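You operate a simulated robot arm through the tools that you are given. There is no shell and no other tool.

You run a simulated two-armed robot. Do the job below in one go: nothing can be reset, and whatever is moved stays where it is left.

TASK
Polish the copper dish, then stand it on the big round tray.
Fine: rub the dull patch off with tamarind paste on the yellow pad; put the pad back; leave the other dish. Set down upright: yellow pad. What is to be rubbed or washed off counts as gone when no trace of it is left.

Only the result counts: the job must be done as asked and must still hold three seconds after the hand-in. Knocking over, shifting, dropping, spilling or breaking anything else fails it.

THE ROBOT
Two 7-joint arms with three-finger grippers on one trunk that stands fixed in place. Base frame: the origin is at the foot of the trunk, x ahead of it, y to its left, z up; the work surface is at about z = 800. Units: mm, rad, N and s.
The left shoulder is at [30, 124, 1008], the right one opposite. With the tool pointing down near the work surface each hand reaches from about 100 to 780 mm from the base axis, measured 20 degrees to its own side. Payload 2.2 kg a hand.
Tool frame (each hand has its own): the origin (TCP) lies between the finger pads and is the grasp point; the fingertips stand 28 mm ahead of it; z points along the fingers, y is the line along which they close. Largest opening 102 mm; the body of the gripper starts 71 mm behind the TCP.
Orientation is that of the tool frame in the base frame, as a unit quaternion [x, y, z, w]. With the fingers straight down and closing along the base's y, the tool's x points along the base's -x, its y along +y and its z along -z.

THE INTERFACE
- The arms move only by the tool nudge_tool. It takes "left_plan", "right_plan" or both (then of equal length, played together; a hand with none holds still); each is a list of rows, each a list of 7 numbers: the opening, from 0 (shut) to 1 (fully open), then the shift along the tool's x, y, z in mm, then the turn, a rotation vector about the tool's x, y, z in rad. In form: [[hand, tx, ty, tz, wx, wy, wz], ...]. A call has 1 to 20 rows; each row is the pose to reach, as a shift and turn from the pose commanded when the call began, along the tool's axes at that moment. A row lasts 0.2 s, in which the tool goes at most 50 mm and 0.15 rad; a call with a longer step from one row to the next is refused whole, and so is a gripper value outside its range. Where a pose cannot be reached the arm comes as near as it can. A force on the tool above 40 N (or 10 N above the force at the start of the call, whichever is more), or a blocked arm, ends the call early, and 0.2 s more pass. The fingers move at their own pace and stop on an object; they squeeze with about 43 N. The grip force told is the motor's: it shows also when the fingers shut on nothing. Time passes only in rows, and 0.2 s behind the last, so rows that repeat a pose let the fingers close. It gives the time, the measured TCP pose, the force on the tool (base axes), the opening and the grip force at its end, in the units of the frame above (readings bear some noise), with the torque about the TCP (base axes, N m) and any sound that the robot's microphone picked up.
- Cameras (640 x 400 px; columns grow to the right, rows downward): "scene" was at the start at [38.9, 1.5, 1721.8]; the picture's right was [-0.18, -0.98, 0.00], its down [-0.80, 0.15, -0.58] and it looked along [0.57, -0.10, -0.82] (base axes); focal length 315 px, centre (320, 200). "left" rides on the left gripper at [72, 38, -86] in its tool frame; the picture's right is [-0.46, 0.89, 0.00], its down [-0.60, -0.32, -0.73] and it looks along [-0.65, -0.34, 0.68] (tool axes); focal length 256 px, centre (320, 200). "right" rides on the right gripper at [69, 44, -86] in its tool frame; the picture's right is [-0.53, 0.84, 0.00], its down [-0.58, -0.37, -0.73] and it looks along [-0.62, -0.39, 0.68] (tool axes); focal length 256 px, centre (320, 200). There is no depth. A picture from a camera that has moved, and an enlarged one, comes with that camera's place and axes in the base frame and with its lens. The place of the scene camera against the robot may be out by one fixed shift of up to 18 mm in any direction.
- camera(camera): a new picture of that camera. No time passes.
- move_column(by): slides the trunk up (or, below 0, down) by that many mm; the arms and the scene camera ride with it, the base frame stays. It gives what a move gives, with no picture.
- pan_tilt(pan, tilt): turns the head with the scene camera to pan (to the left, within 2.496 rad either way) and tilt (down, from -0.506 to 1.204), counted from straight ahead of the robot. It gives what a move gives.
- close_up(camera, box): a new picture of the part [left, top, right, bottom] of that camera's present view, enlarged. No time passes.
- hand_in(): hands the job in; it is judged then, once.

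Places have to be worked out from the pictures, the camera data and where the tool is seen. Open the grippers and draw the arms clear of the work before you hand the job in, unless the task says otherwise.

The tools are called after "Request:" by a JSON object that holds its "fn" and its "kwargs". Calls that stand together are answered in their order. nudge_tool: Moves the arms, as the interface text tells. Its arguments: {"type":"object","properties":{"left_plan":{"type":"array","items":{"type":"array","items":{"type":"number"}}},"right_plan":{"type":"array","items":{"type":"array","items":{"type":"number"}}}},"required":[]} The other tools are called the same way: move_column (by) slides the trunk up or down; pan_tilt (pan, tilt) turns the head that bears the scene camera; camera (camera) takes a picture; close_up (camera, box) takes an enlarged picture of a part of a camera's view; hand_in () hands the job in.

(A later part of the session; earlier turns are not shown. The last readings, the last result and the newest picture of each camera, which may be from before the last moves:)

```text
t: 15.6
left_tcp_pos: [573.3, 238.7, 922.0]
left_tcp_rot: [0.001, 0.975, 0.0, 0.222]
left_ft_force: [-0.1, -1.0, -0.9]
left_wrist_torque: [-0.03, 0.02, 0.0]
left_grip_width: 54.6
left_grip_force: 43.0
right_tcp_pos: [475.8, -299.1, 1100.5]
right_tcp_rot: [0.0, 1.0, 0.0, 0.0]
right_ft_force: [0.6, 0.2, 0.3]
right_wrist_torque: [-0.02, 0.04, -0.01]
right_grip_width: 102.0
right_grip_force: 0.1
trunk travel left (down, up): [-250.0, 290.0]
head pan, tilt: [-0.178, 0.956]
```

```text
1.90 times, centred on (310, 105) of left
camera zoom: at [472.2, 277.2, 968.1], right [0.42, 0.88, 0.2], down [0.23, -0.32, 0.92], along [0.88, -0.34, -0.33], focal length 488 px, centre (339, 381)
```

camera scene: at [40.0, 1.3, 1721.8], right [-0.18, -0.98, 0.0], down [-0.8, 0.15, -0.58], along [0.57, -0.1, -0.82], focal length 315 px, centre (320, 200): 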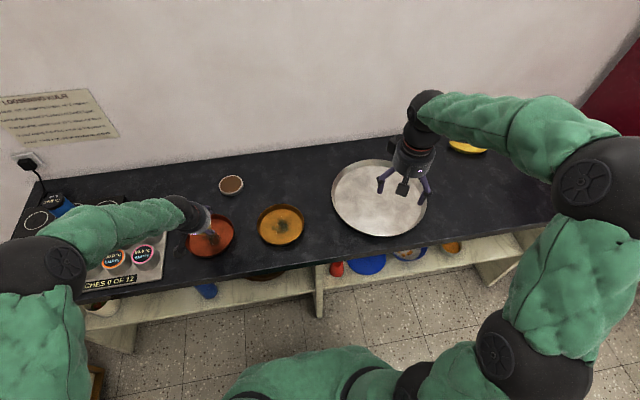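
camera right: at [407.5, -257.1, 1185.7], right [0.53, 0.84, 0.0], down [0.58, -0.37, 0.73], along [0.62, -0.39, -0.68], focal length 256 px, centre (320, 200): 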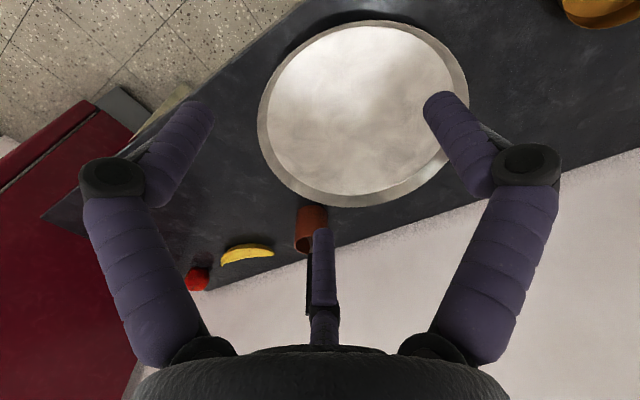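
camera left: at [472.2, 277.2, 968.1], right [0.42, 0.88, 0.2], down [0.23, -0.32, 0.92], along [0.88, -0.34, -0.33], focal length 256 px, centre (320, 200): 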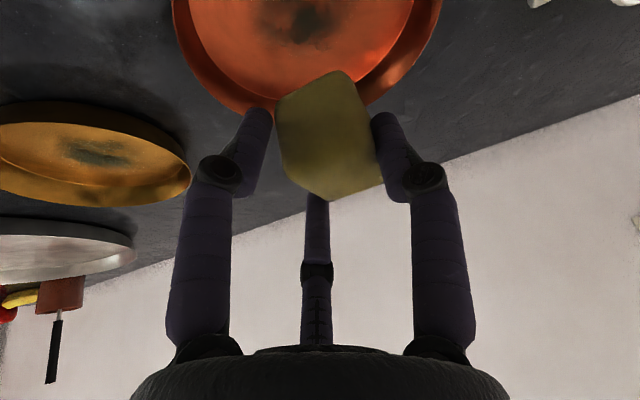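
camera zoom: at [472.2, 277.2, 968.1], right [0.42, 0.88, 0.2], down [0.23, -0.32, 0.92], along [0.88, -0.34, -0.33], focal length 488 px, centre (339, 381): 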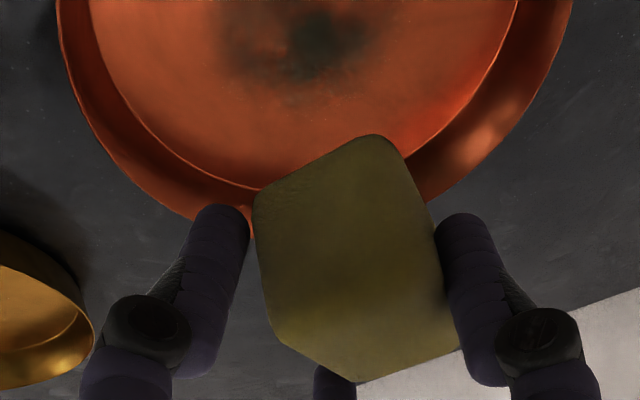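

The elbow and forearm are well above the cups (over z 950), so it's safe to descend. I'll line the pad up over the patch and lower to just above the dish floor.

Request:
{"fn": "nudge_tool", "kwargs": {"left_plan": [[0, -7.2, 1, 3.5, 0, 0, 0], [0, 3.2, 1, 25, 0, 0, 0], [0, 13.2, 1, 45.8, 0, 0, 0], [0, 20.2, 1, 60.2, 0, 0, 0], [0, 20.2, 1, 60.2, 0, 0, 0]]}}

Request:
{"fn": "camera", "kwargs": {"camera": "left"}}

Request:
{"fn": "close_up", "kwargs": {"camera": "scene", "box": [150, 180, 270, 270]}}

```text
t: 16.8
left_tcp_pos: [582.7, 239.7, 857.1]
left_tcp_rot: [0.001, 0.975, 0.001, 0.223]
left_ft_force: [0.3, -0.1, -0.4]
left_wrist_torque: [-0.02, 0.0, -0.02]
left_grip_width: 54.9
left_grip_force: 43.0
right_tcp_pos: [475.1, -300.7, 1100.2]
right_tcp_rot: [-0.001, 1.0, 0.0, 0.0]
right_ft_force: [-0.5, -0.8, -1.2]
right_wrist_torque: [0.0, 0.0, -0.01]
right_grip_width: 102.3
right_grip_force: 0.1
trunk travel left (down, up): [-250.0, 290.0]
head pan, tilt: [-0.178, 0.956]
```

```text
taken
camera left: at [480.4, 278.2, 903.6], right [0.42, 0.88, 0.2], down [0.23, -0.32, 0.92], along [0.88, -0.34, -0.33], focal length 256 px, centre (320, 200)
```

left: 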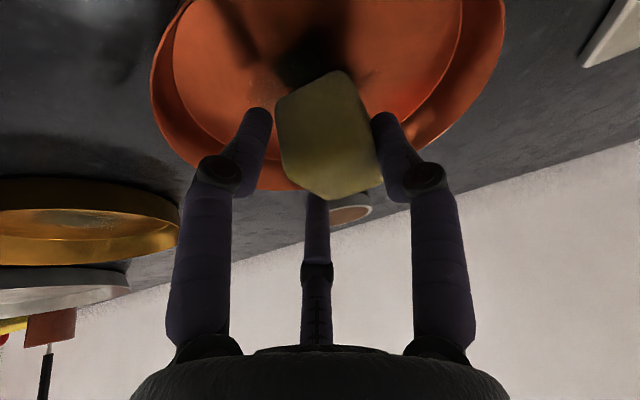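

```text
4.44 times, centred on (210, 225) of scene
camera zoom: at [38.8, 1.4, 1721.8], right [-0.18, -0.98, 0.0], down [-0.8, 0.15, -0.58], along [0.57, -0.1, -0.82], focal length 1398 px, centre (809, 89)
```

zoom: 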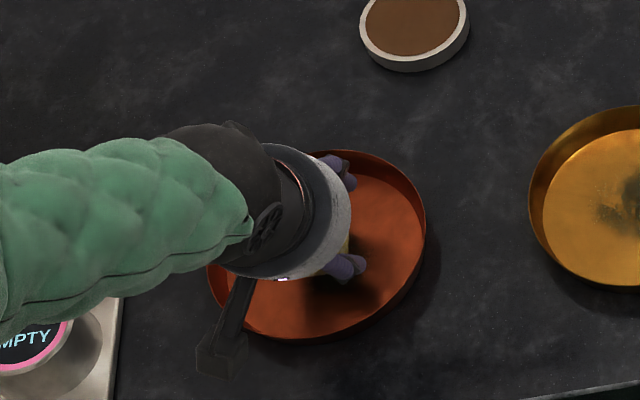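

The pad is about 10 mm above the dish floor at the patch. I'll lower it in small steps until I feel contact.

Request:
{"fn": "nudge_tool", "kwargs": {"left_plan": [[0, 1.3, 0, 2.7, 0, 0, 0], [0, 2.6, 0, 5.4, 0, 0, 0], [0, 3.5, 0, 7.2, 0, 0, 0], [0, 3.5, 0, 7.2, 0, 0, 0]]}}

```text
t: 17.8
left_tcp_pos: [583.6, 241.6, 848.6]
left_tcp_rot: [0.0, 0.975, -0.001, 0.223]
left_ft_force: [0.0, 0.3, -0.7]
left_wrist_torque: [-0.01, -0.01, -0.02]
left_grip_width: 54.7
left_grip_force: 42.3
right_tcp_pos: [475.0, -299.4, 1099.8]
right_tcp_rot: [-0.001, 1.0, 0.0, 0.0]
right_ft_force: [-0.4, -0.1, 0.3]
right_wrist_torque: [0.0, 0.0, 0.0]
right_grip_width: 101.8
right_grip_force: 0.1
trunk travel left (down, up): [-250.0, 290.0]
head pan, tilt: [-0.178, 0.956]
```

No contact yet at TCP z 849, so I'll keep lowering by 1.5 mm steps.

Request:
{"fn": "nudge_tool", "kwargs": {"left_plan": [[0, 0.65, 0, 1.35, 0, 0, 0], [0, 1.3, 0, 2.7, 0, 0, 0], [0, 1.3, 0, 2.7, 0, 0, 0]]}}

```text
t: 18.6
left_tcp_pos: [583.0, 241.6, 848.7]
left_tcp_rot: [0.0, 0.974, 0.0, 0.226]
left_ft_force: [-0.3, -3.5, 18.0]
left_wrist_torque: [-0.17, 0.09, 0.05]
left_grip_width: 54.8
left_grip_force: 42.4
right_tcp_pos: [475.4, -300.9, 1099.4]
right_tcp_rot: [0.0, 1.0, 0.0, 0.0]
right_ft_force: [-0.2, -0.7, -0.1]
right_wrist_torque: [-0.03, 0.01, -0.02]
right_grip_width: 102.2
right_grip_force: 0.1
trunk travel left (down, up): [-250.0, 290.0]
head pan, tilt: [-0.178, 0.956]
```

The pad is pressing on the floor with 18 N. I'll ease off slightly and make the first back-and-forth strokes along x, then see what changes.

Request:
{"fn": "nudge_tool", "kwargs": {"left_plan": [[0, -0.35, 0, -0.72, 0, 0, 0], [0, -9.35, 0, 3.63, 0, 0, 0], [0, -18.35, 0, 7.98, 0, 0, 0], [0, -9.35, 0, 3.63, 0, 0, 0], [0, -0.35, 0, -0.72, 0, 0, 0], [0, 8.65, 0, -5.07, 0, 0, 0], [0, 17.65, 0, -9.42, 0, 0, 0], [0, 8.65, 0, -5.07, 0, 0, 0], [0, -0.35, 0, -0.72, 0, 0, 0]]}}

Request:
{"fn": "camera", "kwargs": {"camera": "left"}}

Request:
{"fn": "close_up", "kwargs": {"camera": "scene", "box": [150, 180, 270, 270]}}

```text
t: 20.6
left_tcp_pos: [579.3, 242.6, 845.9]
left_tcp_rot: [0.0, 0.974, 0.001, 0.225]
left_ft_force: [-11.1, 1.4, 27.8]
left_wrist_torque: [0.11, 0.22, 0.09]
left_grip_width: 54.8
left_grip_force: 42.6
right_tcp_pos: [472.9, -302.0, 1101.5]
right_tcp_rot: [0.0, 1.0, 0.001, 0.001]
right_ft_force: [-1.3, 0.5, 0.8]
right_wrist_torque: [0.0, 0.0, -0.01]
right_grip_width: 101.8
right_grip_force: 0.1
trunk travel left (down, up): [-250.0, 290.0]
head pan, tilt: [-0.178, 0.956]
```

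```text
taken
camera left: at [477.1, 280.8, 893.6], right [0.42, 0.89, 0.2], down [0.22, -0.32, 0.92], along [0.88, -0.34, -0.33], focal length 256 px, centre (320, 200)
```

left: 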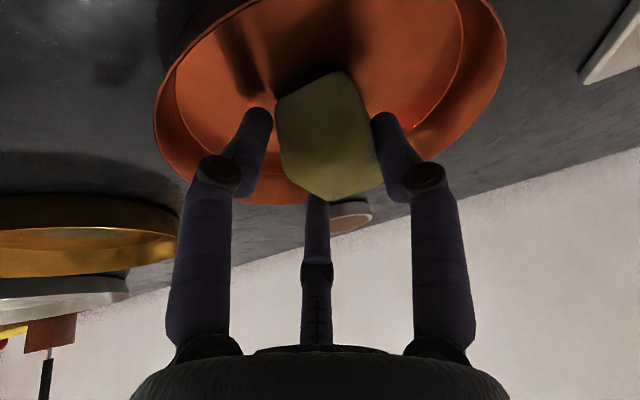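

```text
4.44 times, centred on (210, 225) of scene
camera zoom: at [34.4, 0.1, 1722.0], right [-0.18, -0.98, 0.0], down [-0.8, 0.15, -0.58], along [0.57, -0.1, -0.82], focal length 1398 px, centre (809, 89)
```

zoom: 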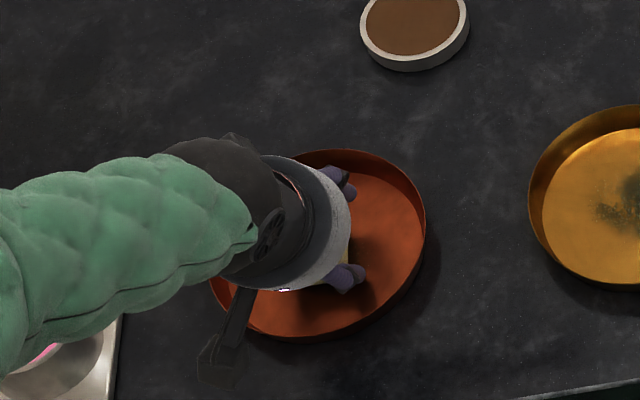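

The force rose to 28 N while the dish stayed put, so I'll raise the hand 2 mm to lighten it and rub a zigzag across the patch in y.

Request:
{"fn": "nudge_tool", "kwargs": {"left_plan": [[0, -0.87, 0, -1.8, 0, 0, 0], [0, -0.87, 10, -1.8, 0, 0, 0], [0, -0.87, 20, -1.8, 0, 0, 0], [0, -8.07, 10, 1.68, 0, 0, 0], [0, -8.07, 0, 1.68, 0, 0, 0], [0, -8.07, -10, 1.68, 0, 0, 0], [0, -8.07, -20, 1.68, 0, 0, 0], [0, -0.87, -20, -1.8, 0, 0, 0], [0, -0.87, -10, -1.8, 0, 0, 0], [0, -0.87, 0, -1.8, 0, 0, 0], [0, 6.33, 10, -5.28, 0, 0, 0], [0, 6.33, 20, -5.28, 0, 0, 0], [0, 11.73, 10, -7.89, 0, 0, 0], [0, 11.73, 0, -7.89, 0, 0, 0], [0, 11.73, -10, -7.89, 0, 0, 0], [0, 11.73, -20, -7.89, 0, 0, 0], [0, 5.43, -10, -4.85, 0, 0, 0], [0, -0.87, 0, -1.8, 0, 0, 0]]}}

Request:
{"fn": "close_up", "kwargs": {"camera": "scene", "box": [150, 180, 270, 270]}}

```text
t: 24.4
left_tcp_pos: [581.8, 241.4, 847.5]
left_tcp_rot: [0.001, 0.975, 0.0, 0.223]
left_ft_force: [-0.4, 0.0, -0.2]
left_wrist_torque: [0.0, -0.03, 0.01]
left_grip_width: 54.6
left_grip_force: 43.1
right_tcp_pos: [475.7, -299.7, 1100.1]
right_tcp_rot: [0.001, 1.0, -0.001, 0.0]
right_ft_force: [0.6, 0.3, 0.4]
right_wrist_torque: [-0.01, 0.01, -0.04]
right_grip_width: 102.2
right_grip_force: 0.1
trunk travel left (down, up): [-250.0, 290.0]
head pan, tilt: [-0.178, 0.956]
```

```text
4.44 times, centred on (210, 225) of scene
camera zoom: at [39.0, 1.5, 1721.8], right [-0.18, -0.98, 0.0], down [-0.8, 0.15, -0.58], along [0.57, -0.1, -0.82], focal length 1398 px, centre (809, 89)
```

zoom: 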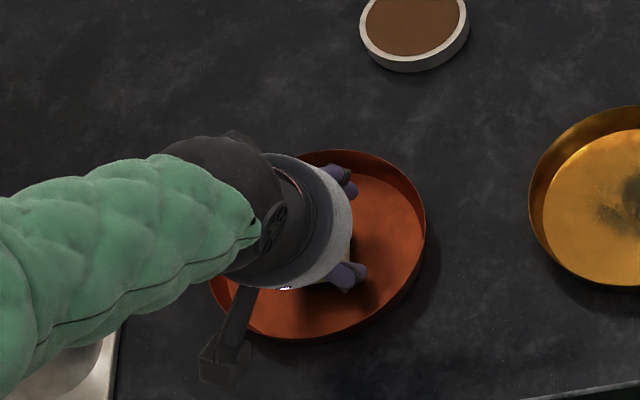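

The force is now near zero, so parts of that pass were light. I'll lift up and aside to inspect the patch.

Request:
{"fn": "nudge_tool", "kwargs": {"left_plan": [[0, -17.4, 0, -36, 0, 0, 0], [0, -34.8, 0, -72, 0, 0, 0], [0, -30, 30, -90, 0, 0, 0], [0, 0, 60, -105, 0, 0, 0], [0, 30, 90, -120, 0, 0, 0], [0, 30, 90, -120, 0, 0, 0]]}}

Request:
{"fn": "camera", "kwargs": {"camera": "left"}}

Request:
{"fn": "close_up", "kwargs": {"camera": "scene", "box": [150, 180, 270, 270]}}

```text
t: 25.8
left_tcp_pos: [503.0, 324.7, 943.7]
left_tcp_rot: [0.001, 0.975, 0.001, 0.223]
left_ft_force: [-0.2, -0.2, -0.1]
left_wrist_torque: [-0.01, -0.03, 0.0]
left_grip_width: 54.7
left_grip_force: 43.1
right_tcp_pos: [474.7, -300.8, 1100.5]
right_tcp_rot: [0.0, 1.0, -0.001, 0.0]
right_ft_force: [0.7, 0.1, -0.6]
right_wrist_torque: [0.03, 0.04, 0.02]
right_grip_width: 102.0
right_grip_force: 0.1
trunk travel left (down, up): [-250.0, 290.0]
head pan, tilt: [-0.178, 0.956]
```

```text
taken
camera left: at [400.2, 363.6, 990.2], right [0.42, 0.88, 0.2], down [0.23, -0.32, 0.92], along [0.88, -0.34, -0.33], focal length 256 px, centre (320, 200)
```

left: 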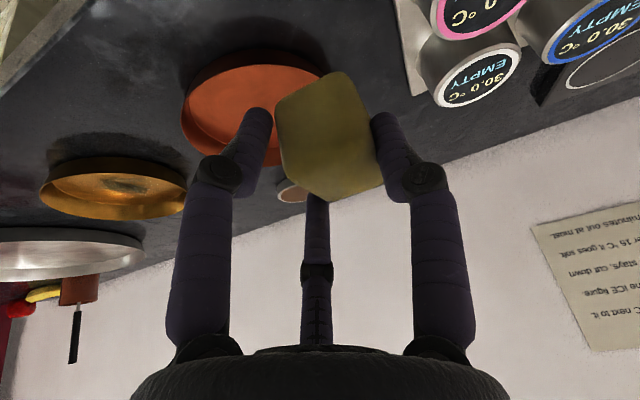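

```text
4.44 times, centred on (210, 225) of scene
camera zoom: at [39.4, 0.9, 1721.8], right [-0.18, -0.98, 0.0], down [-0.8, 0.15, -0.58], along [0.57, -0.1, -0.82], focal length 1398 px, centre (809, 89)
```

zoom: 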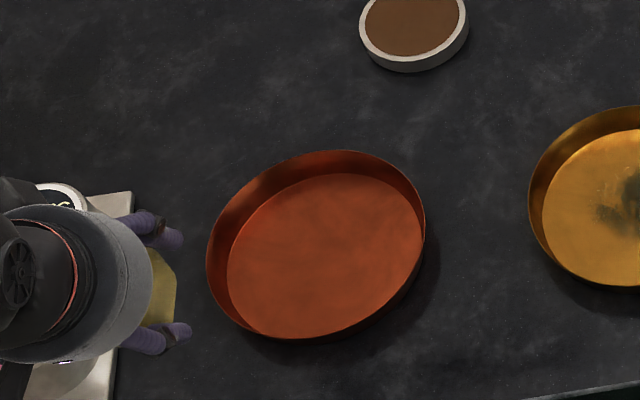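

The dark patch looks gone. I'll enlarge the dish floor to look for any remaining trace.

Request:
{"fn": "close_up", "kwargs": {"camera": "scene", "box": [184, 210, 236, 260]}}

Request:
{"fn": "close_up", "kwargs": {"camera": "left", "box": [170, 40, 330, 170]}}

```text
8.00 times, centred on (210, 235) of scene
camera zoom: at [39.4, 0.9, 1721.8], right [-0.18, -0.98, 0.0], down [-0.8, 0.15, -0.58], along [0.57, -0.1, -0.82], focal length 2517 px, centre (1200, -80)
```

zoom: 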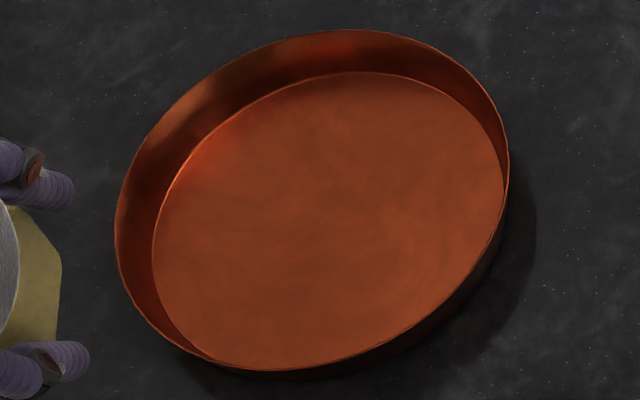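

```text
3.08 times, centred on (250, 105) of left
camera zoom: at [400.2, 363.6, 990.2], right [0.42, 0.88, 0.2], down [0.23, -0.32, 0.92], along [0.88, -0.34, -0.33], focal length 788 px, centre (535, 492)
```

zoom: 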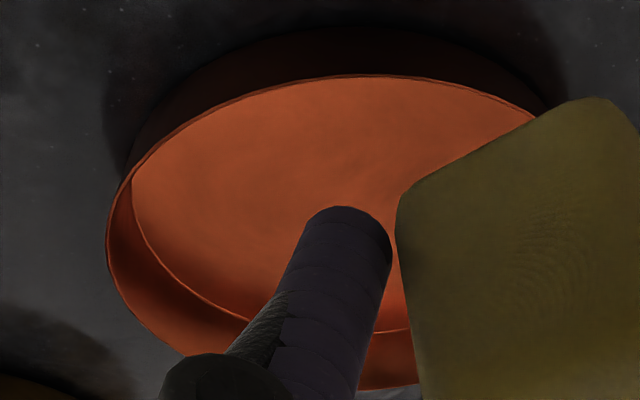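

The floor looks even apart from mottling that may be natural. I'll zoom in harder on the former patch area and compare it with the brass dish's unstained floor.

Request:
{"fn": "close_up", "kwargs": {"camera": "scene", "box": [198, 222, 226, 248]}}

Request:
{"fn": "close_up", "kwargs": {"camera": "scene", "box": [255, 200, 307, 250]}}

```text
15.38 times, centred on (212, 235) of scene
camera zoom: at [39.4, 0.9, 1721.8], right [-0.18, -0.98, 0.0], down [-0.8, 0.15, -0.58], along [0.57, -0.1, -0.82], focal length 4841 px, centre (1982, -338)
```

zoom: 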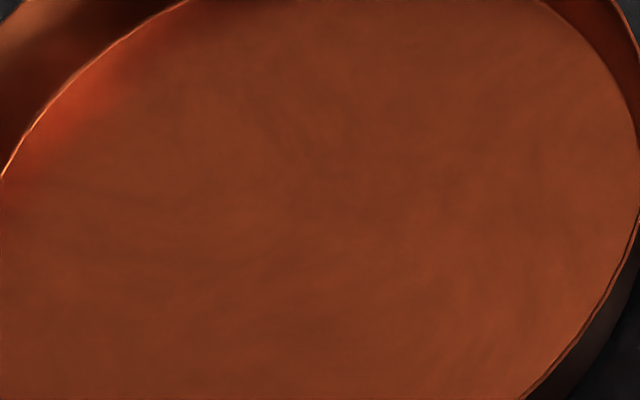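

```text
8.00 times, centred on (281, 225) of scene
camera zoom: at [39.4, 0.9, 1721.8], right [-0.18, -0.98, 0.0], down [-0.8, 0.15, -0.58], along [0.57, -0.1, -0.82], focal length 2517 px, centre (632, 0)
```

zoom: 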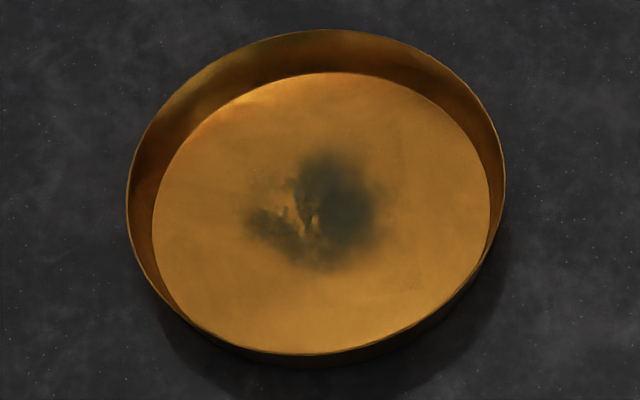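

A very faint shading may remain near the centre, and the last pass ran light, so I'll make one more firm pass to be sure. I'm bringing the pad back over the patch, just above the floor.

Request:
{"fn": "nudge_tool", "kwargs": {"left_plan": [[0, -30, -30, 15, 0, 0, 0], [0, -60, -60, 30, 0, 0, 0], [0, -64.8, -90, 48, 0, 0, 0], [0, -47.4, -90, 84, 0, 0, 0], [0, -37, -90, 105.5, 0, 0, 0], [0, -31.96, -90, 115.95, 0, 0, 0], [0, -30.65, -90, 118.65, 0, 0, 0], [0, -30.65, -90, 118.65, 0, 0, 0]]}}

```text
t: 27.6
left_tcp_pos: [582.7, 240.9, 849.3]
left_tcp_rot: [0.001, 0.975, -0.001, 0.222]
left_ft_force: [-0.3, 0.4, -0.1]
left_wrist_torque: [0.04, 0.02, -0.02]
left_grip_width: 54.5
left_grip_force: 42.7
right_tcp_pos: [475.1, -301.2, 1099.7]
right_tcp_rot: [0.0, 1.0, 0.0, 0.0]
right_ft_force: [-0.4, 0.1, 0.4]
right_wrist_torque: [-0.02, 0.01, -0.01]
right_grip_width: 101.8
right_grip_force: 0.0
trunk travel left (down, up): [-250.0, 290.0]
head pan, tilt: [-0.178, 0.956]
```

The pad is back over the patch with no contact yet. I'll lower it by 1 mm steps to find contact.

Request:
{"fn": "nudge_tool", "kwargs": {"left_plan": [[0, 0.44, 0, 0.9, 0, 0, 0], [0, 0.87, 0, 1.8, 0, 0, 0], [0, 1.3, 0, 2.7, 0, 0, 0], [0, 1.3, 0, 2.7, 0, 0, 0]]}}

```text
t: 28.6
left_tcp_pos: [583.5, 242.2, 848.5]
left_tcp_rot: [0.0, 0.975, 0.0, 0.224]
left_ft_force: [0.1, -0.1, 3.7]
left_wrist_torque: [-0.11, -0.05, -0.01]
left_grip_width: 54.6
left_grip_force: 43.1
right_tcp_pos: [475.1, -300.6, 1100.9]
right_tcp_rot: [0.001, 1.0, 0.0, 0.0]
right_ft_force: [0.1, 0.4, -0.5]
right_wrist_torque: [0.01, 0.05, -0.03]
right_grip_width: 102.2
right_grip_force: 0.1
trunk travel left (down, up): [-250.0, 290.0]
head pan, tilt: [-0.178, 0.956]
```

Contact is light at about 4 N. I'll press 0.7 mm more and rub in widening circles over the whole patch area.

Request:
{"fn": "nudge_tool", "kwargs": {"left_plan": [[0, 0.3, 0, 0.63, 0, 0, 0], [0, -10.5, 0, 5.85, 0, 0, 0], [0, -10.5, 12, 5.85, 0, 0, 0], [0, 0.3, 16, 0.63, 0, 0, 0], [0, 11.1, 12, -4.59, 0, 0, 0], [0, 14.7, 0, -6.33, 0, 0, 0], [0, 11.1, -12, -4.59, 0, 0, 0], [0, 0.3, -16, 0.63, 0, 0, 0], [0, -10.5, -12, 5.85, 0, 0, 0], [0, -17.7, 0, 9.33, 0, 0, 0], [0, -12.3, 14, 6.72, 0, 0, 0], [0, 0.3, 22, 0.63, 0, 0, 0], [0, 12.9, 14, -5.46, 0, 0, 0], [0, 18.3, 0, -8.07, 0, 0, 0], [0, 12.9, -14, -5.46, 0, 0, 0], [0, 0.3, -22, 0.63, 0, 0, 0], [0, -12.3, -14, 6.72, 0, 0, 0], [0, -6.9, 0, 4.11, 0, 0, 0], [0, 0.3, 0, 0.63, 0, 0, 0]]}}

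Request:
{"fn": "camera", "kwargs": {"camera": "left"}}

Request:
{"fn": "close_up", "kwargs": {"camera": "scene", "box": [150, 180, 270, 270]}}

```text
t: 32.6
left_tcp_pos: [583.2, 241.4, 846.8]
left_tcp_rot: [0.0, 0.975, 0.001, 0.223]
left_ft_force: [5.2, 3.2, 14.4]
left_wrist_torque: [0.15, -0.3, -0.01]
left_grip_width: 55.0
left_grip_force: 42.6
right_tcp_pos: [473.4, -300.3, 1100.8]
right_tcp_rot: [0.0, 1.0, 0.0, 0.0]
right_ft_force: [-0.3, -0.8, -0.1]
right_wrist_torque: [0.02, 0.01, 0.0]
right_grip_width: 101.7
right_grip_force: 0.1
trunk travel left (down, up): [-250.0, 290.0]
head pan, tilt: [-0.178, 0.956]
```

```text
taken
camera left: at [480.3, 279.8, 893.3], right [0.42, 0.89, 0.2], down [0.22, -0.32, 0.92], along [0.88, -0.34, -0.33], focal length 256 px, centre (320, 200)
```

left: 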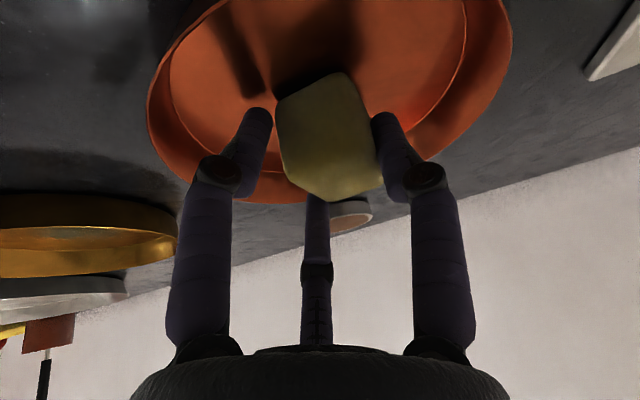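

```text
4.44 times, centred on (210, 225) of scene
camera zoom: at [38.3, 1.2, 1721.8], right [-0.18, -0.98, 0.0], down [-0.8, 0.15, -0.58], along [0.57, -0.1, -0.82], focal length 1398 px, centre (809, 89)
```

zoom: 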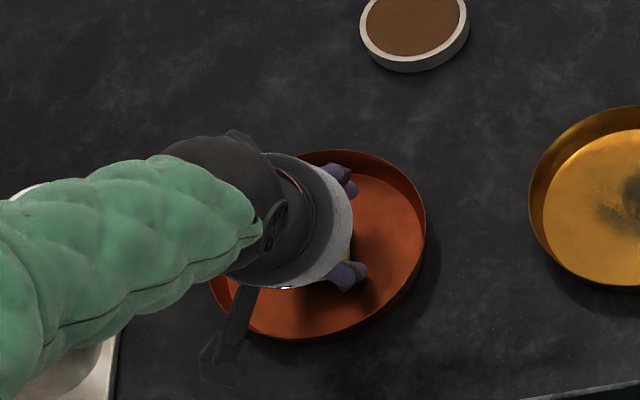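

The rubbing pressed at about 14 N and the pad hasn't slipped. I'll lift out and carry the pad back toward its original spot, with the TCP heading for [782, -49].

Request:
{"fn": "nudge_tool", "kwargs": {"left_plan": [[0, -16.3, 0, -33.75, 0, 0, 0], [0, -32.6, 0, -67.5, 0, 0, 0], [0, -55.1, -36.4, -56.6, 0, 0, 0], [0, -77.5, -72.8, -45.8, 0, 0, 0], [0, -100, -109.2, -34.9, 0, 0, 0], [0, -122.4, -145.6, -24.1, 0, 0, 0], [0, -144.9, -182, -13.2, 0, 0, 0], [0, -167.3, -218.4, -2.4, 0, 0, 0], [0, -189.8, -254.8, 8.5, 0, 0, 0], [0, -212.2, -291, 19.3, 0, 0, 0], [0, -212.2, -291, 19.3, 0, 0, 0]]}}

Request:
{"fn": "camera", "kwargs": {"camera": "left"}}

Request:
{"fn": "close_up", "kwargs": {"camera": "scene", "box": [180, 205, 240, 265]}}

Request:
{"fn": "close_up", "kwargs": {"camera": "scene", "box": [250, 130, 330, 200]}}

```text
t: 35.0
left_tcp_pos: [782.4, -51.1, 923.2]
left_tcp_rot: [0.001, 0.975, -0.002, 0.223]
left_ft_force: [0.5, 0.4, 0.1]
left_wrist_torque: [-0.03, -0.02, -0.04]
left_grip_width: 54.5
left_grip_force: 42.8
right_tcp_pos: [475.0, -298.8, 1101.6]
right_tcp_rot: [-0.001, 1.0, 0.0, 0.0]
right_ft_force: [0.0, 0.4, 0.6]
right_wrist_torque: [-0.04, -0.02, -0.01]
right_grip_width: 102.0
right_grip_force: 0.1
trunk travel left (down, up): [-250.0, 290.0]
head pan, tilt: [-0.178, 0.956]
```

```text
taken
camera left: at [680.8, -12.2, 969.4], right [0.42, 0.89, 0.2], down [0.23, -0.32, 0.92], along [0.88, -0.34, -0.33], focal length 256 px, centre (320, 200)
```

left: 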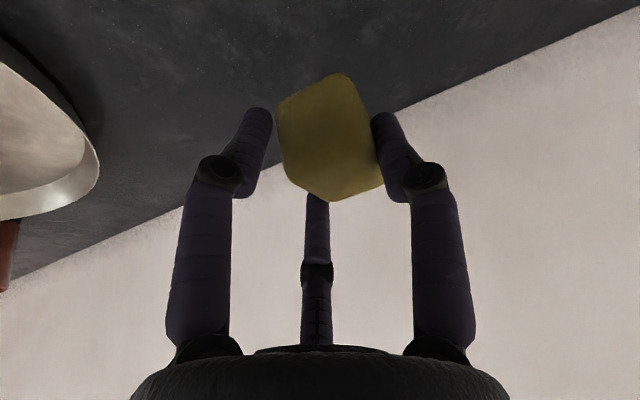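

```text
6.67 times, centred on (210, 235) of scene
camera zoom: at [38.2, 2.5, 1721.9], right [-0.18, -0.98, 0.0], down [-0.8, 0.14, -0.58], along [0.57, -0.1, -0.82], focal length 2098 px, centre (1053, -33)
```

zoom: 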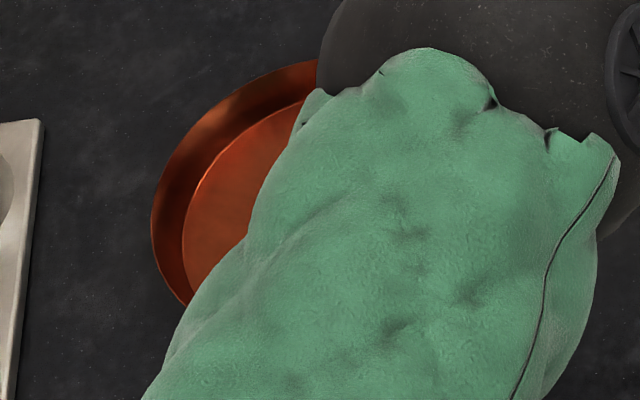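

```text
5.71 times, centred on (290, 165) of scene
camera zoom: at [38.2, 2.5, 1721.9], right [-0.18, -0.98, 0.0], down [-0.8, 0.14, -0.58], along [0.57, -0.1, -0.82], focal length 1798 px, centre (491, 400)
```

zoom: 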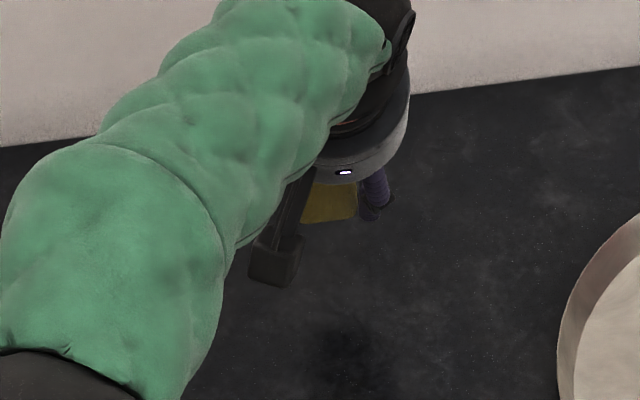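

The pad is right above its original place, with its corner at about [773, -25] against [772, -24] before. I'll lower it most of the way.

Request:
{"fn": "nudge_tool", "kwargs": {"left_plan": [[0, 8.7, 0, 18, 0, 0, 0], [0, 17.4, 0, 36, 0, 0, 0], [0, 26.1, 0, 54, 0, 0, 0], [0, 30.45, 0, 63, 0, 0, 0], [0, 30.45, 0, 63, 0, 0, 0]]}}

Request:
{"fn": "camera", "kwargs": {"camera": "left"}}

```text
t: 36.2
left_tcp_pos: [781.6, -50.7, 852.0]
left_tcp_rot: [0.0, 0.975, 0.0, 0.223]
left_ft_force: [-1.0, -0.9, 0.1]
left_wrist_torque: [0.04, -0.02, 0.01]
left_grip_width: 54.7
left_grip_force: 43.1
right_tcp_pos: [474.3, -300.0, 1100.0]
right_tcp_rot: [0.002, 1.0, 0.0, 0.0]
right_ft_force: [-0.2, -0.3, 0.1]
right_wrist_torque: [0.0, 0.03, 0.0]
right_grip_width: 102.1
right_grip_force: 0.0
trunk travel left (down, up): [-250.0, 290.0]
head pan, tilt: [-0.178, 0.956]
```

```text
taken
camera left: at [679.1, -11.6, 898.9], right [0.42, 0.89, 0.2], down [0.23, -0.32, 0.92], along [0.88, -0.34, -0.33], focal length 256 px, centre (320, 200)
```

left: 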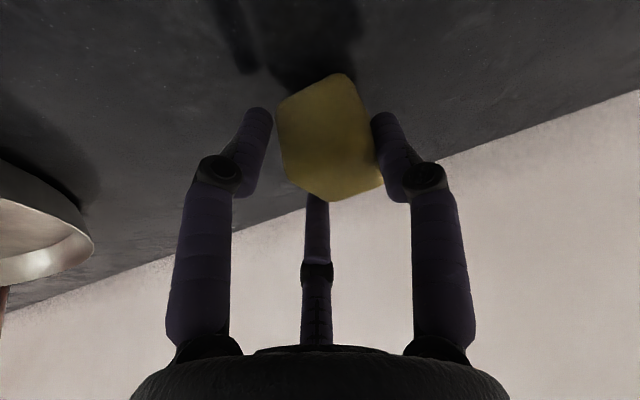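

The pad is about 10 mm above the table. I'll lower it in small steps until the force shows it resting.

Request:
{"fn": "nudge_tool", "kwargs": {"left_plan": [[0, 1.3, 0, 2.7, 0, 0, 0], [0, 2.6, 0, 5.4, 0, 0, 0], [0, 3.05, 0, 6.3, 0, 0, 0], [0, 3.05, 0, 6.3, 0, 0, 0]]}}

```text
t: 37.2
left_tcp_pos: [782.8, -49.7, 844.7]
left_tcp_rot: [0.0, 0.975, -0.001, 0.224]
left_ft_force: [0.7, -0.9, -0.4]
left_wrist_torque: [0.03, -0.01, 0.01]
left_grip_width: 54.4
left_grip_force: 42.9
right_tcp_pos: [475.5, -300.1, 1100.0]
right_tcp_rot: [0.0, 1.0, 0.0, -0.001]
right_ft_force: [-0.1, -0.3, 0.0]
right_wrist_torque: [0.01, 0.0, 0.04]
right_grip_width: 102.0
right_grip_force: 0.1
trunk travel left (down, up): [-250.0, 290.0]
head pan, tilt: [-0.178, 0.956]
```

There is no contact yet at z 844.7, so I'll continue down by 1 mm steps.

Request:
{"fn": "nudge_tool", "kwargs": {"left_plan": [[0, 0.44, 0, 0.9, 0, 0, 0], [0, 0.87, 0, 1.8, 0, 0, 0], [0, 0.87, 0, 1.8, 0, 0, 0]]}}

```text
t: 38.0
left_tcp_pos: [782.4, -49.4, 843.1]
left_tcp_rot: [0.0, 0.975, -0.001, 0.224]
left_ft_force: [0.2, -1.0, 4.1]
left_wrist_torque: [-0.06, -0.05, 0.01]
left_grip_width: 54.5
left_grip_force: 43.0
right_tcp_pos: [474.1, -299.5, 1099.4]
right_tcp_rot: [0.0, 1.0, 0.0, 0.0]
right_ft_force: [0.3, 0.3, -0.7]
right_wrist_torque: [0.01, -0.02, -0.03]
right_grip_width: 101.9
right_grip_force: 0.0
trunk travel left (down, up): [-250.0, 290.0]
head pan, tilt: [-0.178, 0.956]
```

The force reads 4 N with the pad resting on the table. I'll open the fingers gradually.

Request:
{"fn": "nudge_tool", "kwargs": {"left_plan": [[0.58, 0, 0, 0, 0, 0, 0], [0.65, 0, 0, 0, 0, 0, 0], [0.8, 0, 0, 0, 0, 0, 0], [1, 0, 0, 0, 0, 0, 0], [1, 0, 0, 0, 0, 0, 0]]}}

Request:
{"fn": "camera", "kwargs": {"camera": "left"}}

```text
t: 39.2
left_tcp_pos: [781.8, -50.2, 842.7]
left_tcp_rot: [0.001, 0.975, 0.0, 0.224]
left_ft_force: [0.0, 0.3, 0.7]
left_wrist_torque: [0.04, 0.02, -0.01]
left_grip_width: 102.2
left_grip_force: 0.1
right_tcp_pos: [475.6, -300.0, 1099.3]
right_tcp_rot: [0.0, 1.0, 0.0, -0.001]
right_ft_force: [-0.1, 0.5, -0.1]
right_wrist_torque: [0.02, -0.04, -0.01]
right_grip_width: 102.0
right_grip_force: 0.1
trunk travel left (down, up): [-250.0, 290.0]
head pan, tilt: [-0.178, 0.956]
```

```text
taken
camera left: at [679.4, -10.9, 888.7], right [0.42, 0.89, 0.2], down [0.23, -0.32, 0.92], along [0.88, -0.34, -0.33], focal length 256 px, centre (320, 200)
```

left: 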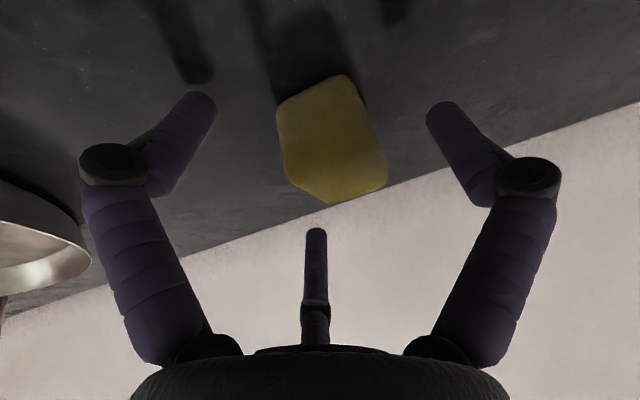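

The pad stands upright at its place and the fingers are clear. I'll withdraw back along the finger direction and rise.

Request:
{"fn": "nudge_tool", "kwargs": {"left_plan": [[1, 0, 0, -20, 0, 0, 0], [1, 0, 0, -50, 0, 0, 0], [1, 0, 0, -90, 0, 0, 0], [1, 0, 0, -130, 0, 0, 0], [1, 0, 0, -130, 0, 0, 0]]}}

Request:
{"fn": "camera", "kwargs": {"camera": "left"}}

Request:
{"fn": "camera", "kwargs": {"camera": "scene"}}

```text
t: 40.4
left_tcp_pos: [727.0, -50.8, 959.4]
left_tcp_rot: [0.001, 0.975, -0.001, 0.222]
left_ft_force: [-0.4, 0.2, -0.2]
left_wrist_torque: [0.0, 0.03, 0.0]
left_grip_width: 102.0
left_grip_force: 0.1
right_tcp_pos: [475.9, -301.2, 1099.9]
right_tcp_rot: [0.0, 1.0, 0.0, 0.0]
right_ft_force: [0.2, 0.0, -0.6]
right_wrist_torque: [0.02, -0.02, 0.03]
right_grip_width: 102.0
right_grip_force: 0.0
trunk travel left (down, up): [-250.0, 290.0]
head pan, tilt: [-0.178, 0.956]
```

```text
taken
camera left: at [624.6, -13.6, 1006.1], right [0.42, 0.89, 0.2], down [0.23, -0.32, 0.92], along [0.88, -0.34, -0.33], focal length 256 px, centre (320, 200)
```

left: 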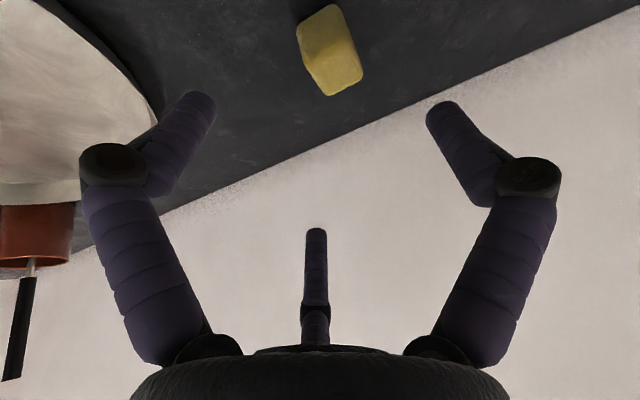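

```text
taken
camera scene: at [39.7, 1.2, 1721.7], right [-0.18, -0.98, 0.0], down [-0.8, 0.15, -0.58], along [0.57, -0.1, -0.82], focal length 315 px, centre (320, 200)
```

scene: 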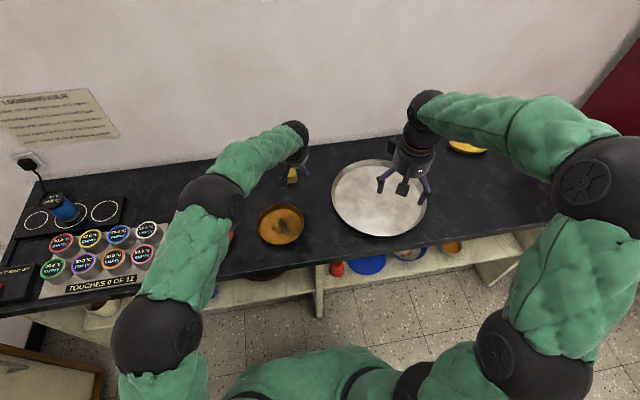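

The pad stands upright at its place. I'll swing the left arm away to its own side, above everything, and level the hand so I can inspect the dish.

Request:
{"fn": "nudge_tool", "kwargs": {"left_plan": [[1, 11.7, 33.2, -19.4, 0, 0.035, 0], [1, 23.4, 66.3, -38.8, 0, 0.07, 0], [1, 35.1, 99.5, -58.2, 0, 0.104, 0], [1, 46.9, 132.6, -77.6, 0, 0.138, 0], [1, 58.6, 165.8, -97, 0, 0.173, 0], [1, 70.3, 198.9, -116.4, 0, 0.208, 0], [1, 82, 232.1, -135.9, 0, 0.242, 0], [1, 93.7, 265.2, -155.3, 0, 0.277, 0], [1, 105.4, 298.4, -174.7, 0, 0.312, 0], [1, 117.2, 331.5, -194.1, 0, 0.346, 0], [1, 128.9, 364.7, -213.5, 0, 0.38, 0], [1, 140.6, 397.8, -232.9, 0, 0.415, 0], [1, 152.3, 431, -252.3, 0, 0.45, 0], [1, 152.3, 431, -252.3, 0, 0.45, 0]]}}

Request:
{"fn": "camera", "kwargs": {"camera": "scene"}}

Request:
{"fn": "camera", "kwargs": {"camera": "left"}}

Request:
{"fn": "close_up", "kwargs": {"camera": "scene", "box": [180, 205, 240, 265]}}

```text
t: 43.4
left_tcp_pos: [479.6, 382.0, 1118.4]
left_tcp_rot: [0.001, 1.0, 0.0, -0.001]
left_ft_force: [0.1, -0.8, 0.3]
left_wrist_torque: [0.04, -0.01, 0.0]
left_grip_width: 102.1
left_grip_force: 0.1
right_tcp_pos: [474.8, -300.6, 1100.6]
right_tcp_rot: [0.0, 1.0, 0.0, 0.001]
right_ft_force: [-1.0, -0.7, -0.5]
right_wrist_torque: [0.0, 0.02, -0.01]
right_grip_width: 102.1
right_grip_force: 0.1
trunk travel left (down, up): [-250.0, 290.0]
head pan, tilt: [-0.178, 0.956]
```

```text
taken
camera scene: at [39.2, 0.8, 1721.8], right [-0.18, -0.98, 0.0], down [-0.8, 0.15, -0.58], along [0.57, -0.1, -0.82], focal length 315 px, centre (320, 200)
```

scene: 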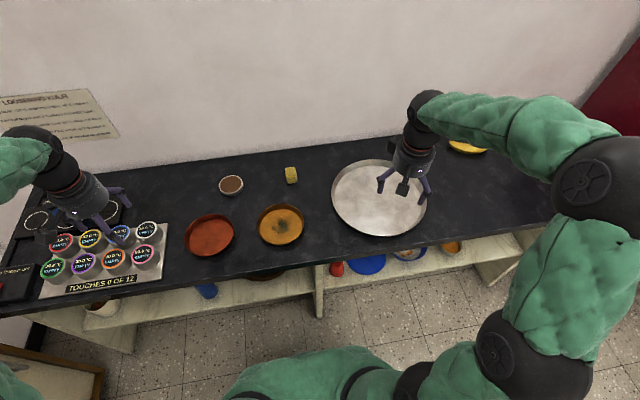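

```text
taken
camera left: at [407.0, 421.1, 1205.1], right [0.47, 0.88, 0.0], down [0.6, -0.32, 0.73], along [0.65, -0.34, -0.68], focal length 256 px, centre (320, 200)
```

left: 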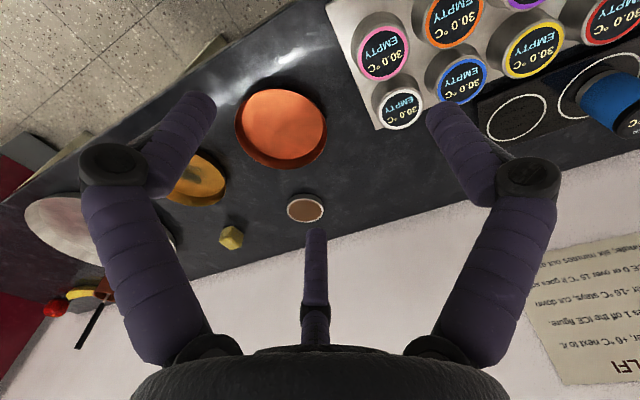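

```text
6.67 times, centred on (210, 235) of scene
camera zoom: at [39.2, 0.8, 1721.8], right [-0.18, -0.98, 0.0], down [-0.8, 0.15, -0.58], along [0.57, -0.1, -0.82], focal length 2098 px, centre (1053, -33)
```

zoom: 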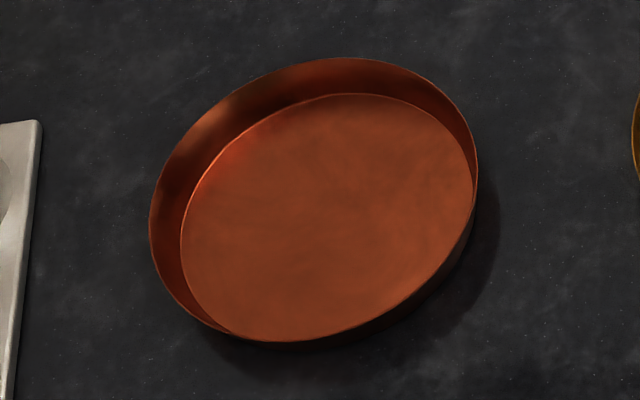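

Both scene and wrist views now show an unstained copper floor. I'll zoom in on it from the left wrist and also re-check the pad and cup positions.

Request:
{"fn": "close_up", "kwargs": {"camera": "left", "box": [225, 75, 345, 180]}}

Request:
{"fn": "close_up", "kwargs": {"camera": "scene", "box": [210, 155, 310, 215]}}

Request:
{"fn": "close_up", "kwargs": {"camera": "left", "box": [200, 170, 340, 260]}}

```text
3.81 times, centred on (285, 128) of left
camera zoom: at [407.0, 421.1, 1205.1], right [0.47, 0.88, 0.0], down [0.6, -0.32, 0.73], along [0.65, -0.34, -0.68], focal length 975 px, centre (453, 476)
```

zoom: 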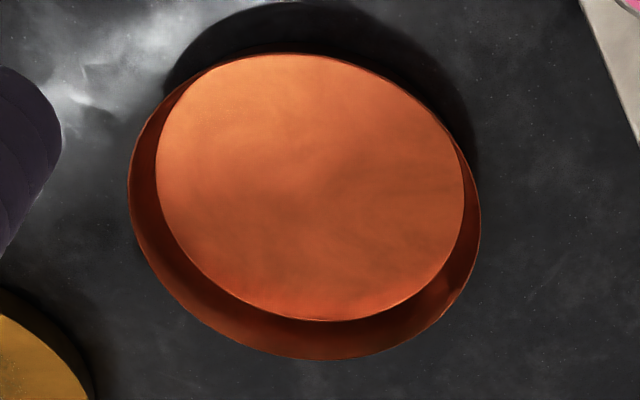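

```text
6.40 times, centred on (260, 185) of scene
camera zoom: at [39.2, 0.8, 1721.8], right [-0.18, -0.98, 0.0], down [-0.8, 0.15, -0.58], along [0.57, -0.1, -0.82], focal length 2014 px, centre (704, 296)
```

zoom: 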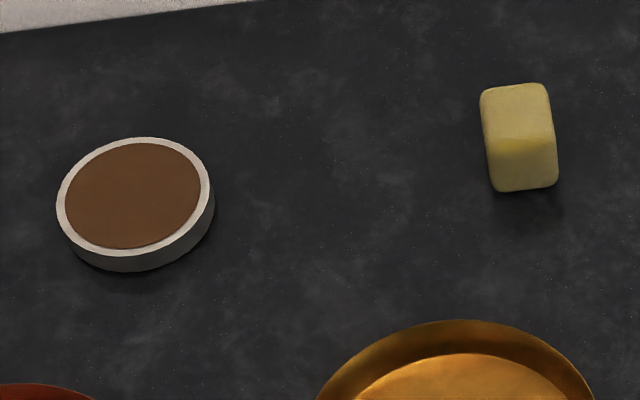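

```text
4.44 times, centred on (270, 215) of left
camera zoom: at [407.0, 421.1, 1205.1], right [0.47, 0.88, 0.0], down [0.6, -0.32, 0.73], along [0.65, -0.34, -0.68], focal length 1138 px, centre (542, 133)
```

zoom: 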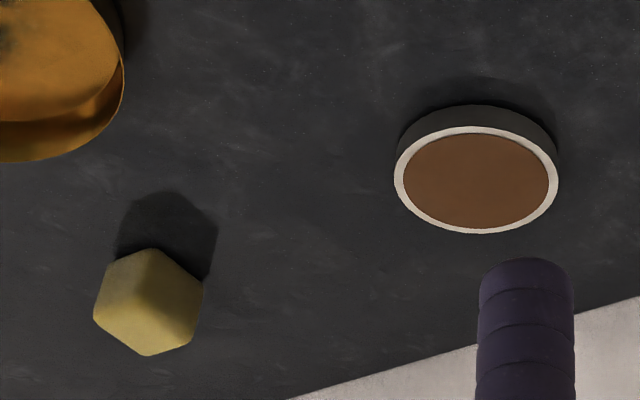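

The patch is gone, and the pad and cup match their original pixels. Next I'll grip the copper dish's near rim with the right hand (centre about [588, 252], rim radius 79, height about 20). I'll turn that hand 90° so its single finger goes inside, and move the left arm further out of the way.

Request:
{"fn": "nudge_tool", "kwargs": {"right_plan": [[1, 0, 0, 0, 0, 0, 0.14], [1, 0, 0, 0, 0, 0, 0.28], [1, 0, 0, 0, 0, 0, 0.42], [1, 0, 0, 0, 0, 0, 0.56], [1, 0, 0, 0, 0, 0, 0.7], [1, 0, 0, 0, 0, 0, 0.84], [1, 0, 0, 0, 0, 0, 0.98], [1, 0, 0, 0, 0, 0, 1.12], [1, 0, 0, 0, 0, 0, 1.26], [1, 0, 0, 0, 0, 0, 1.4], [1, 0, 0, 0, 0, 0, 1.5], [1, 0, 0, 0, 0, 0, 1.5708], [1, 0, 0, 0, 0, 0, 1.5708]], "left_plan": [[1, 10, 5, -5, 0, 0, 0], [1, 20, 10, -10, 0, 0, 0], [1, 30, 15, -15, 0, 0, 0], [1, 40, 20, -20, 0, 0, 0], [1, 50, 25, -25, 0, 0, 0], [1, 60, 30, -30, 0, 0, 0], [1, 70, 35, -35, 0, 0, 0], [1, 80, 40, -40, 0, 0, 0], [1, 90, 45, -45, 0, 0, 0], [1, 100, 50, -50, 0, 0, 0], [1, 110, 55, -55, 0, 0, 0], [1, 120, 60, -60, 0, 0, 0], [1, 120, 60, -60, 0, 0, 0]]}}

Request:
{"fn": "camera", "kwargs": {"camera": "scene"}}

Request:
{"fn": "camera", "kwargs": {"camera": "right"}}

```text
t: 46.2
left_tcp_pos: [357.8, 442.0, 1180.3]
left_tcp_rot: [0.001, 1.0, -0.001, 0.0]
left_ft_force: [-0.1, 0.4, -0.3]
left_wrist_torque: [0.02, 0.01, 0.01]
left_grip_width: 102.2
left_grip_force: 0.1
right_tcp_pos: [475.1, -299.3, 1101.3]
right_tcp_rot: [0.708, 0.706, 0.0, 0.0]
right_ft_force: [-0.1, 0.9, 0.2]
right_wrist_torque: [0.0, -0.01, 0.02]
right_grip_width: 101.9
right_grip_force: 0.1
trunk travel left (down, up): [-250.0, 290.0]
head pan, tilt: [-0.178, 0.956]
```

```text
taken
camera scene: at [39.1, 1.5, 1721.8], right [-0.18, -0.98, 0.0], down [-0.8, 0.15, -0.58], along [0.57, -0.1, -0.82], focal length 315 px, centre (320, 200)
```

scene: 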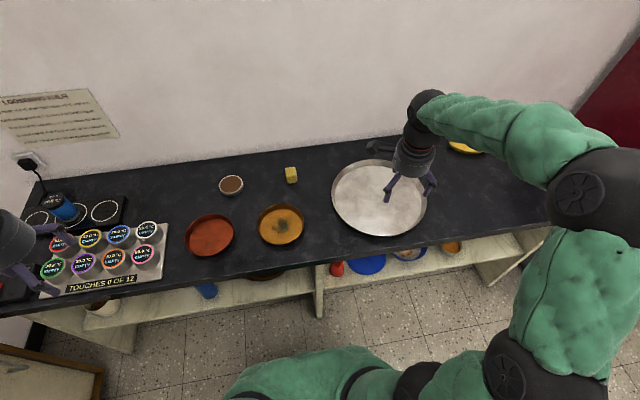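

```text
taken
camera right: at [519.1, -231.4, 1187.2], right [0.84, -0.54, 0.0], down [-0.37, -0.58, 0.73], along [-0.39, -0.62, -0.68], focal length 256 px, centre (320, 200)
```

right: 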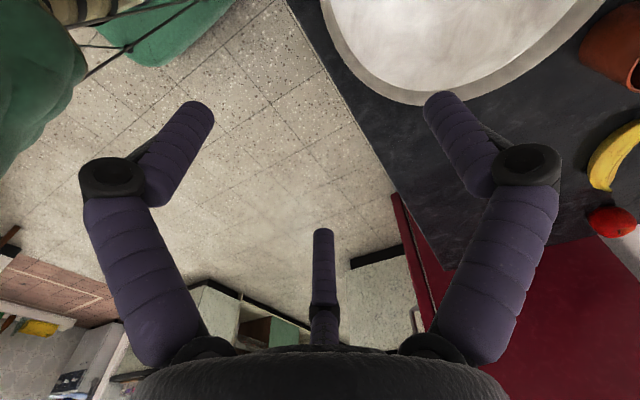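

The yaw worked. I'll bring the right hand across to just in front of the copper dish at height, leaning it back 0.35 rad to match the flared wall.

Request:
{"fn": "nudge_tool", "kwargs": {"right_plan": [[1, 39.4, 0, 7.1, -0.025, 0, 0], [1, 78.9, -1, 14.3, -0.05, 0, 0], [1, 118.3, -1, 21.4, -0.075, 0, 0], [1, 157.7, -1, 28.6, -0.1, 0, 0], [1, 197.1, -2, 35.7, -0.125, 0, 0], [1, 236.6, -2, 42.9, -0.15, 0, 0], [1, 276, -2, 50, -0.175, 0, 0], [1, 315.4, -3, 57.1, -0.2, 0, 0], [1, 354.9, -3, 64.3, -0.225, 0, 0], [1, 394.3, -4, 71.4, -0.25, 0, 0], [1, 433.7, -4, 78.6, -0.275, 0, 0], [1, 473.1, -4, 85.7, -0.3, 0, 0], [1, 512.6, -5, 92.9, -0.325, 0, 0], [1, 552, -5, 100, -0.35, 0, 0], [1, 552, -5, 100, -0.35, 0, 0]]}}

Request:
{"fn": "camera", "kwargs": {"camera": "scene"}}

Request:
{"fn": "camera", "kwargs": {"camera": "right"}}

```text
t: 49.4
left_tcp_pos: [357.5, 440.7, 1179.6]
left_tcp_rot: [0.001, 1.0, 0.0, 0.0]
left_ft_force: [0.2, 0.0, -0.3]
left_wrist_torque: [0.0, 0.03, -0.03]
left_grip_width: 101.7
left_grip_force: 0.1
right_tcp_pos: [470.5, 253.7, 1003.6]
right_tcp_rot: [0.697, 0.696, 0.124, 0.123]
right_ft_force: [-0.3, -1.5, 0.2]
right_wrist_torque: [0.02, -0.01, -0.03]
right_grip_width: 102.0
right_grip_force: 0.1
trunk travel left (down, up): [-250.0, 290.0]
head pan, tilt: [-0.178, 0.956]
```

```text
taken
camera scene: at [38.7, 0.5, 1721.8], right [-0.18, -0.98, 0.0], down [-0.8, 0.15, -0.58], along [0.57, -0.1, -0.82], focal length 315 px, centre (320, 200)
```

scene: 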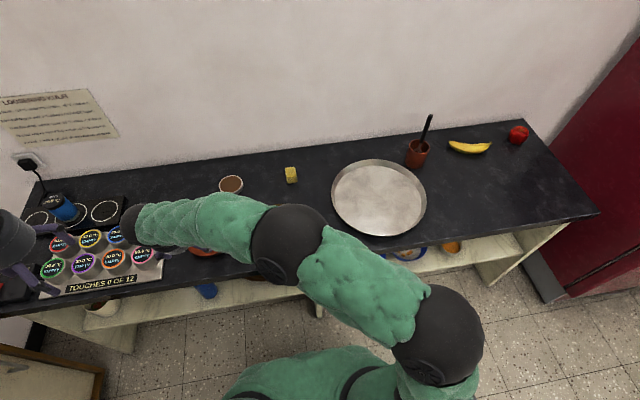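

```text
taken
camera right: at [481.7, 321.2, 1097.8], right [0.79, -0.54, 0.29], down [-0.59, -0.58, 0.56], along [-0.13, -0.62, -0.78], focal length 256 px, centre (320, 200)
```

right: 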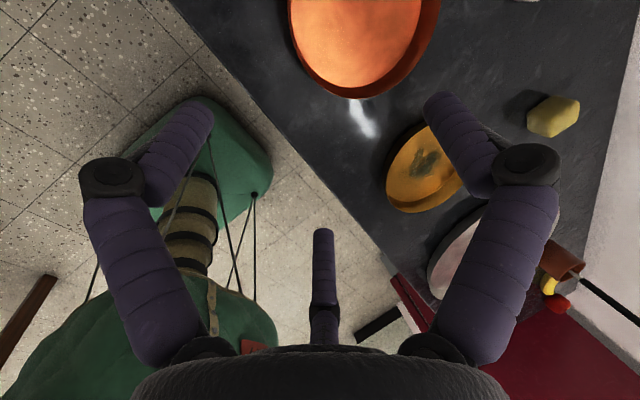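

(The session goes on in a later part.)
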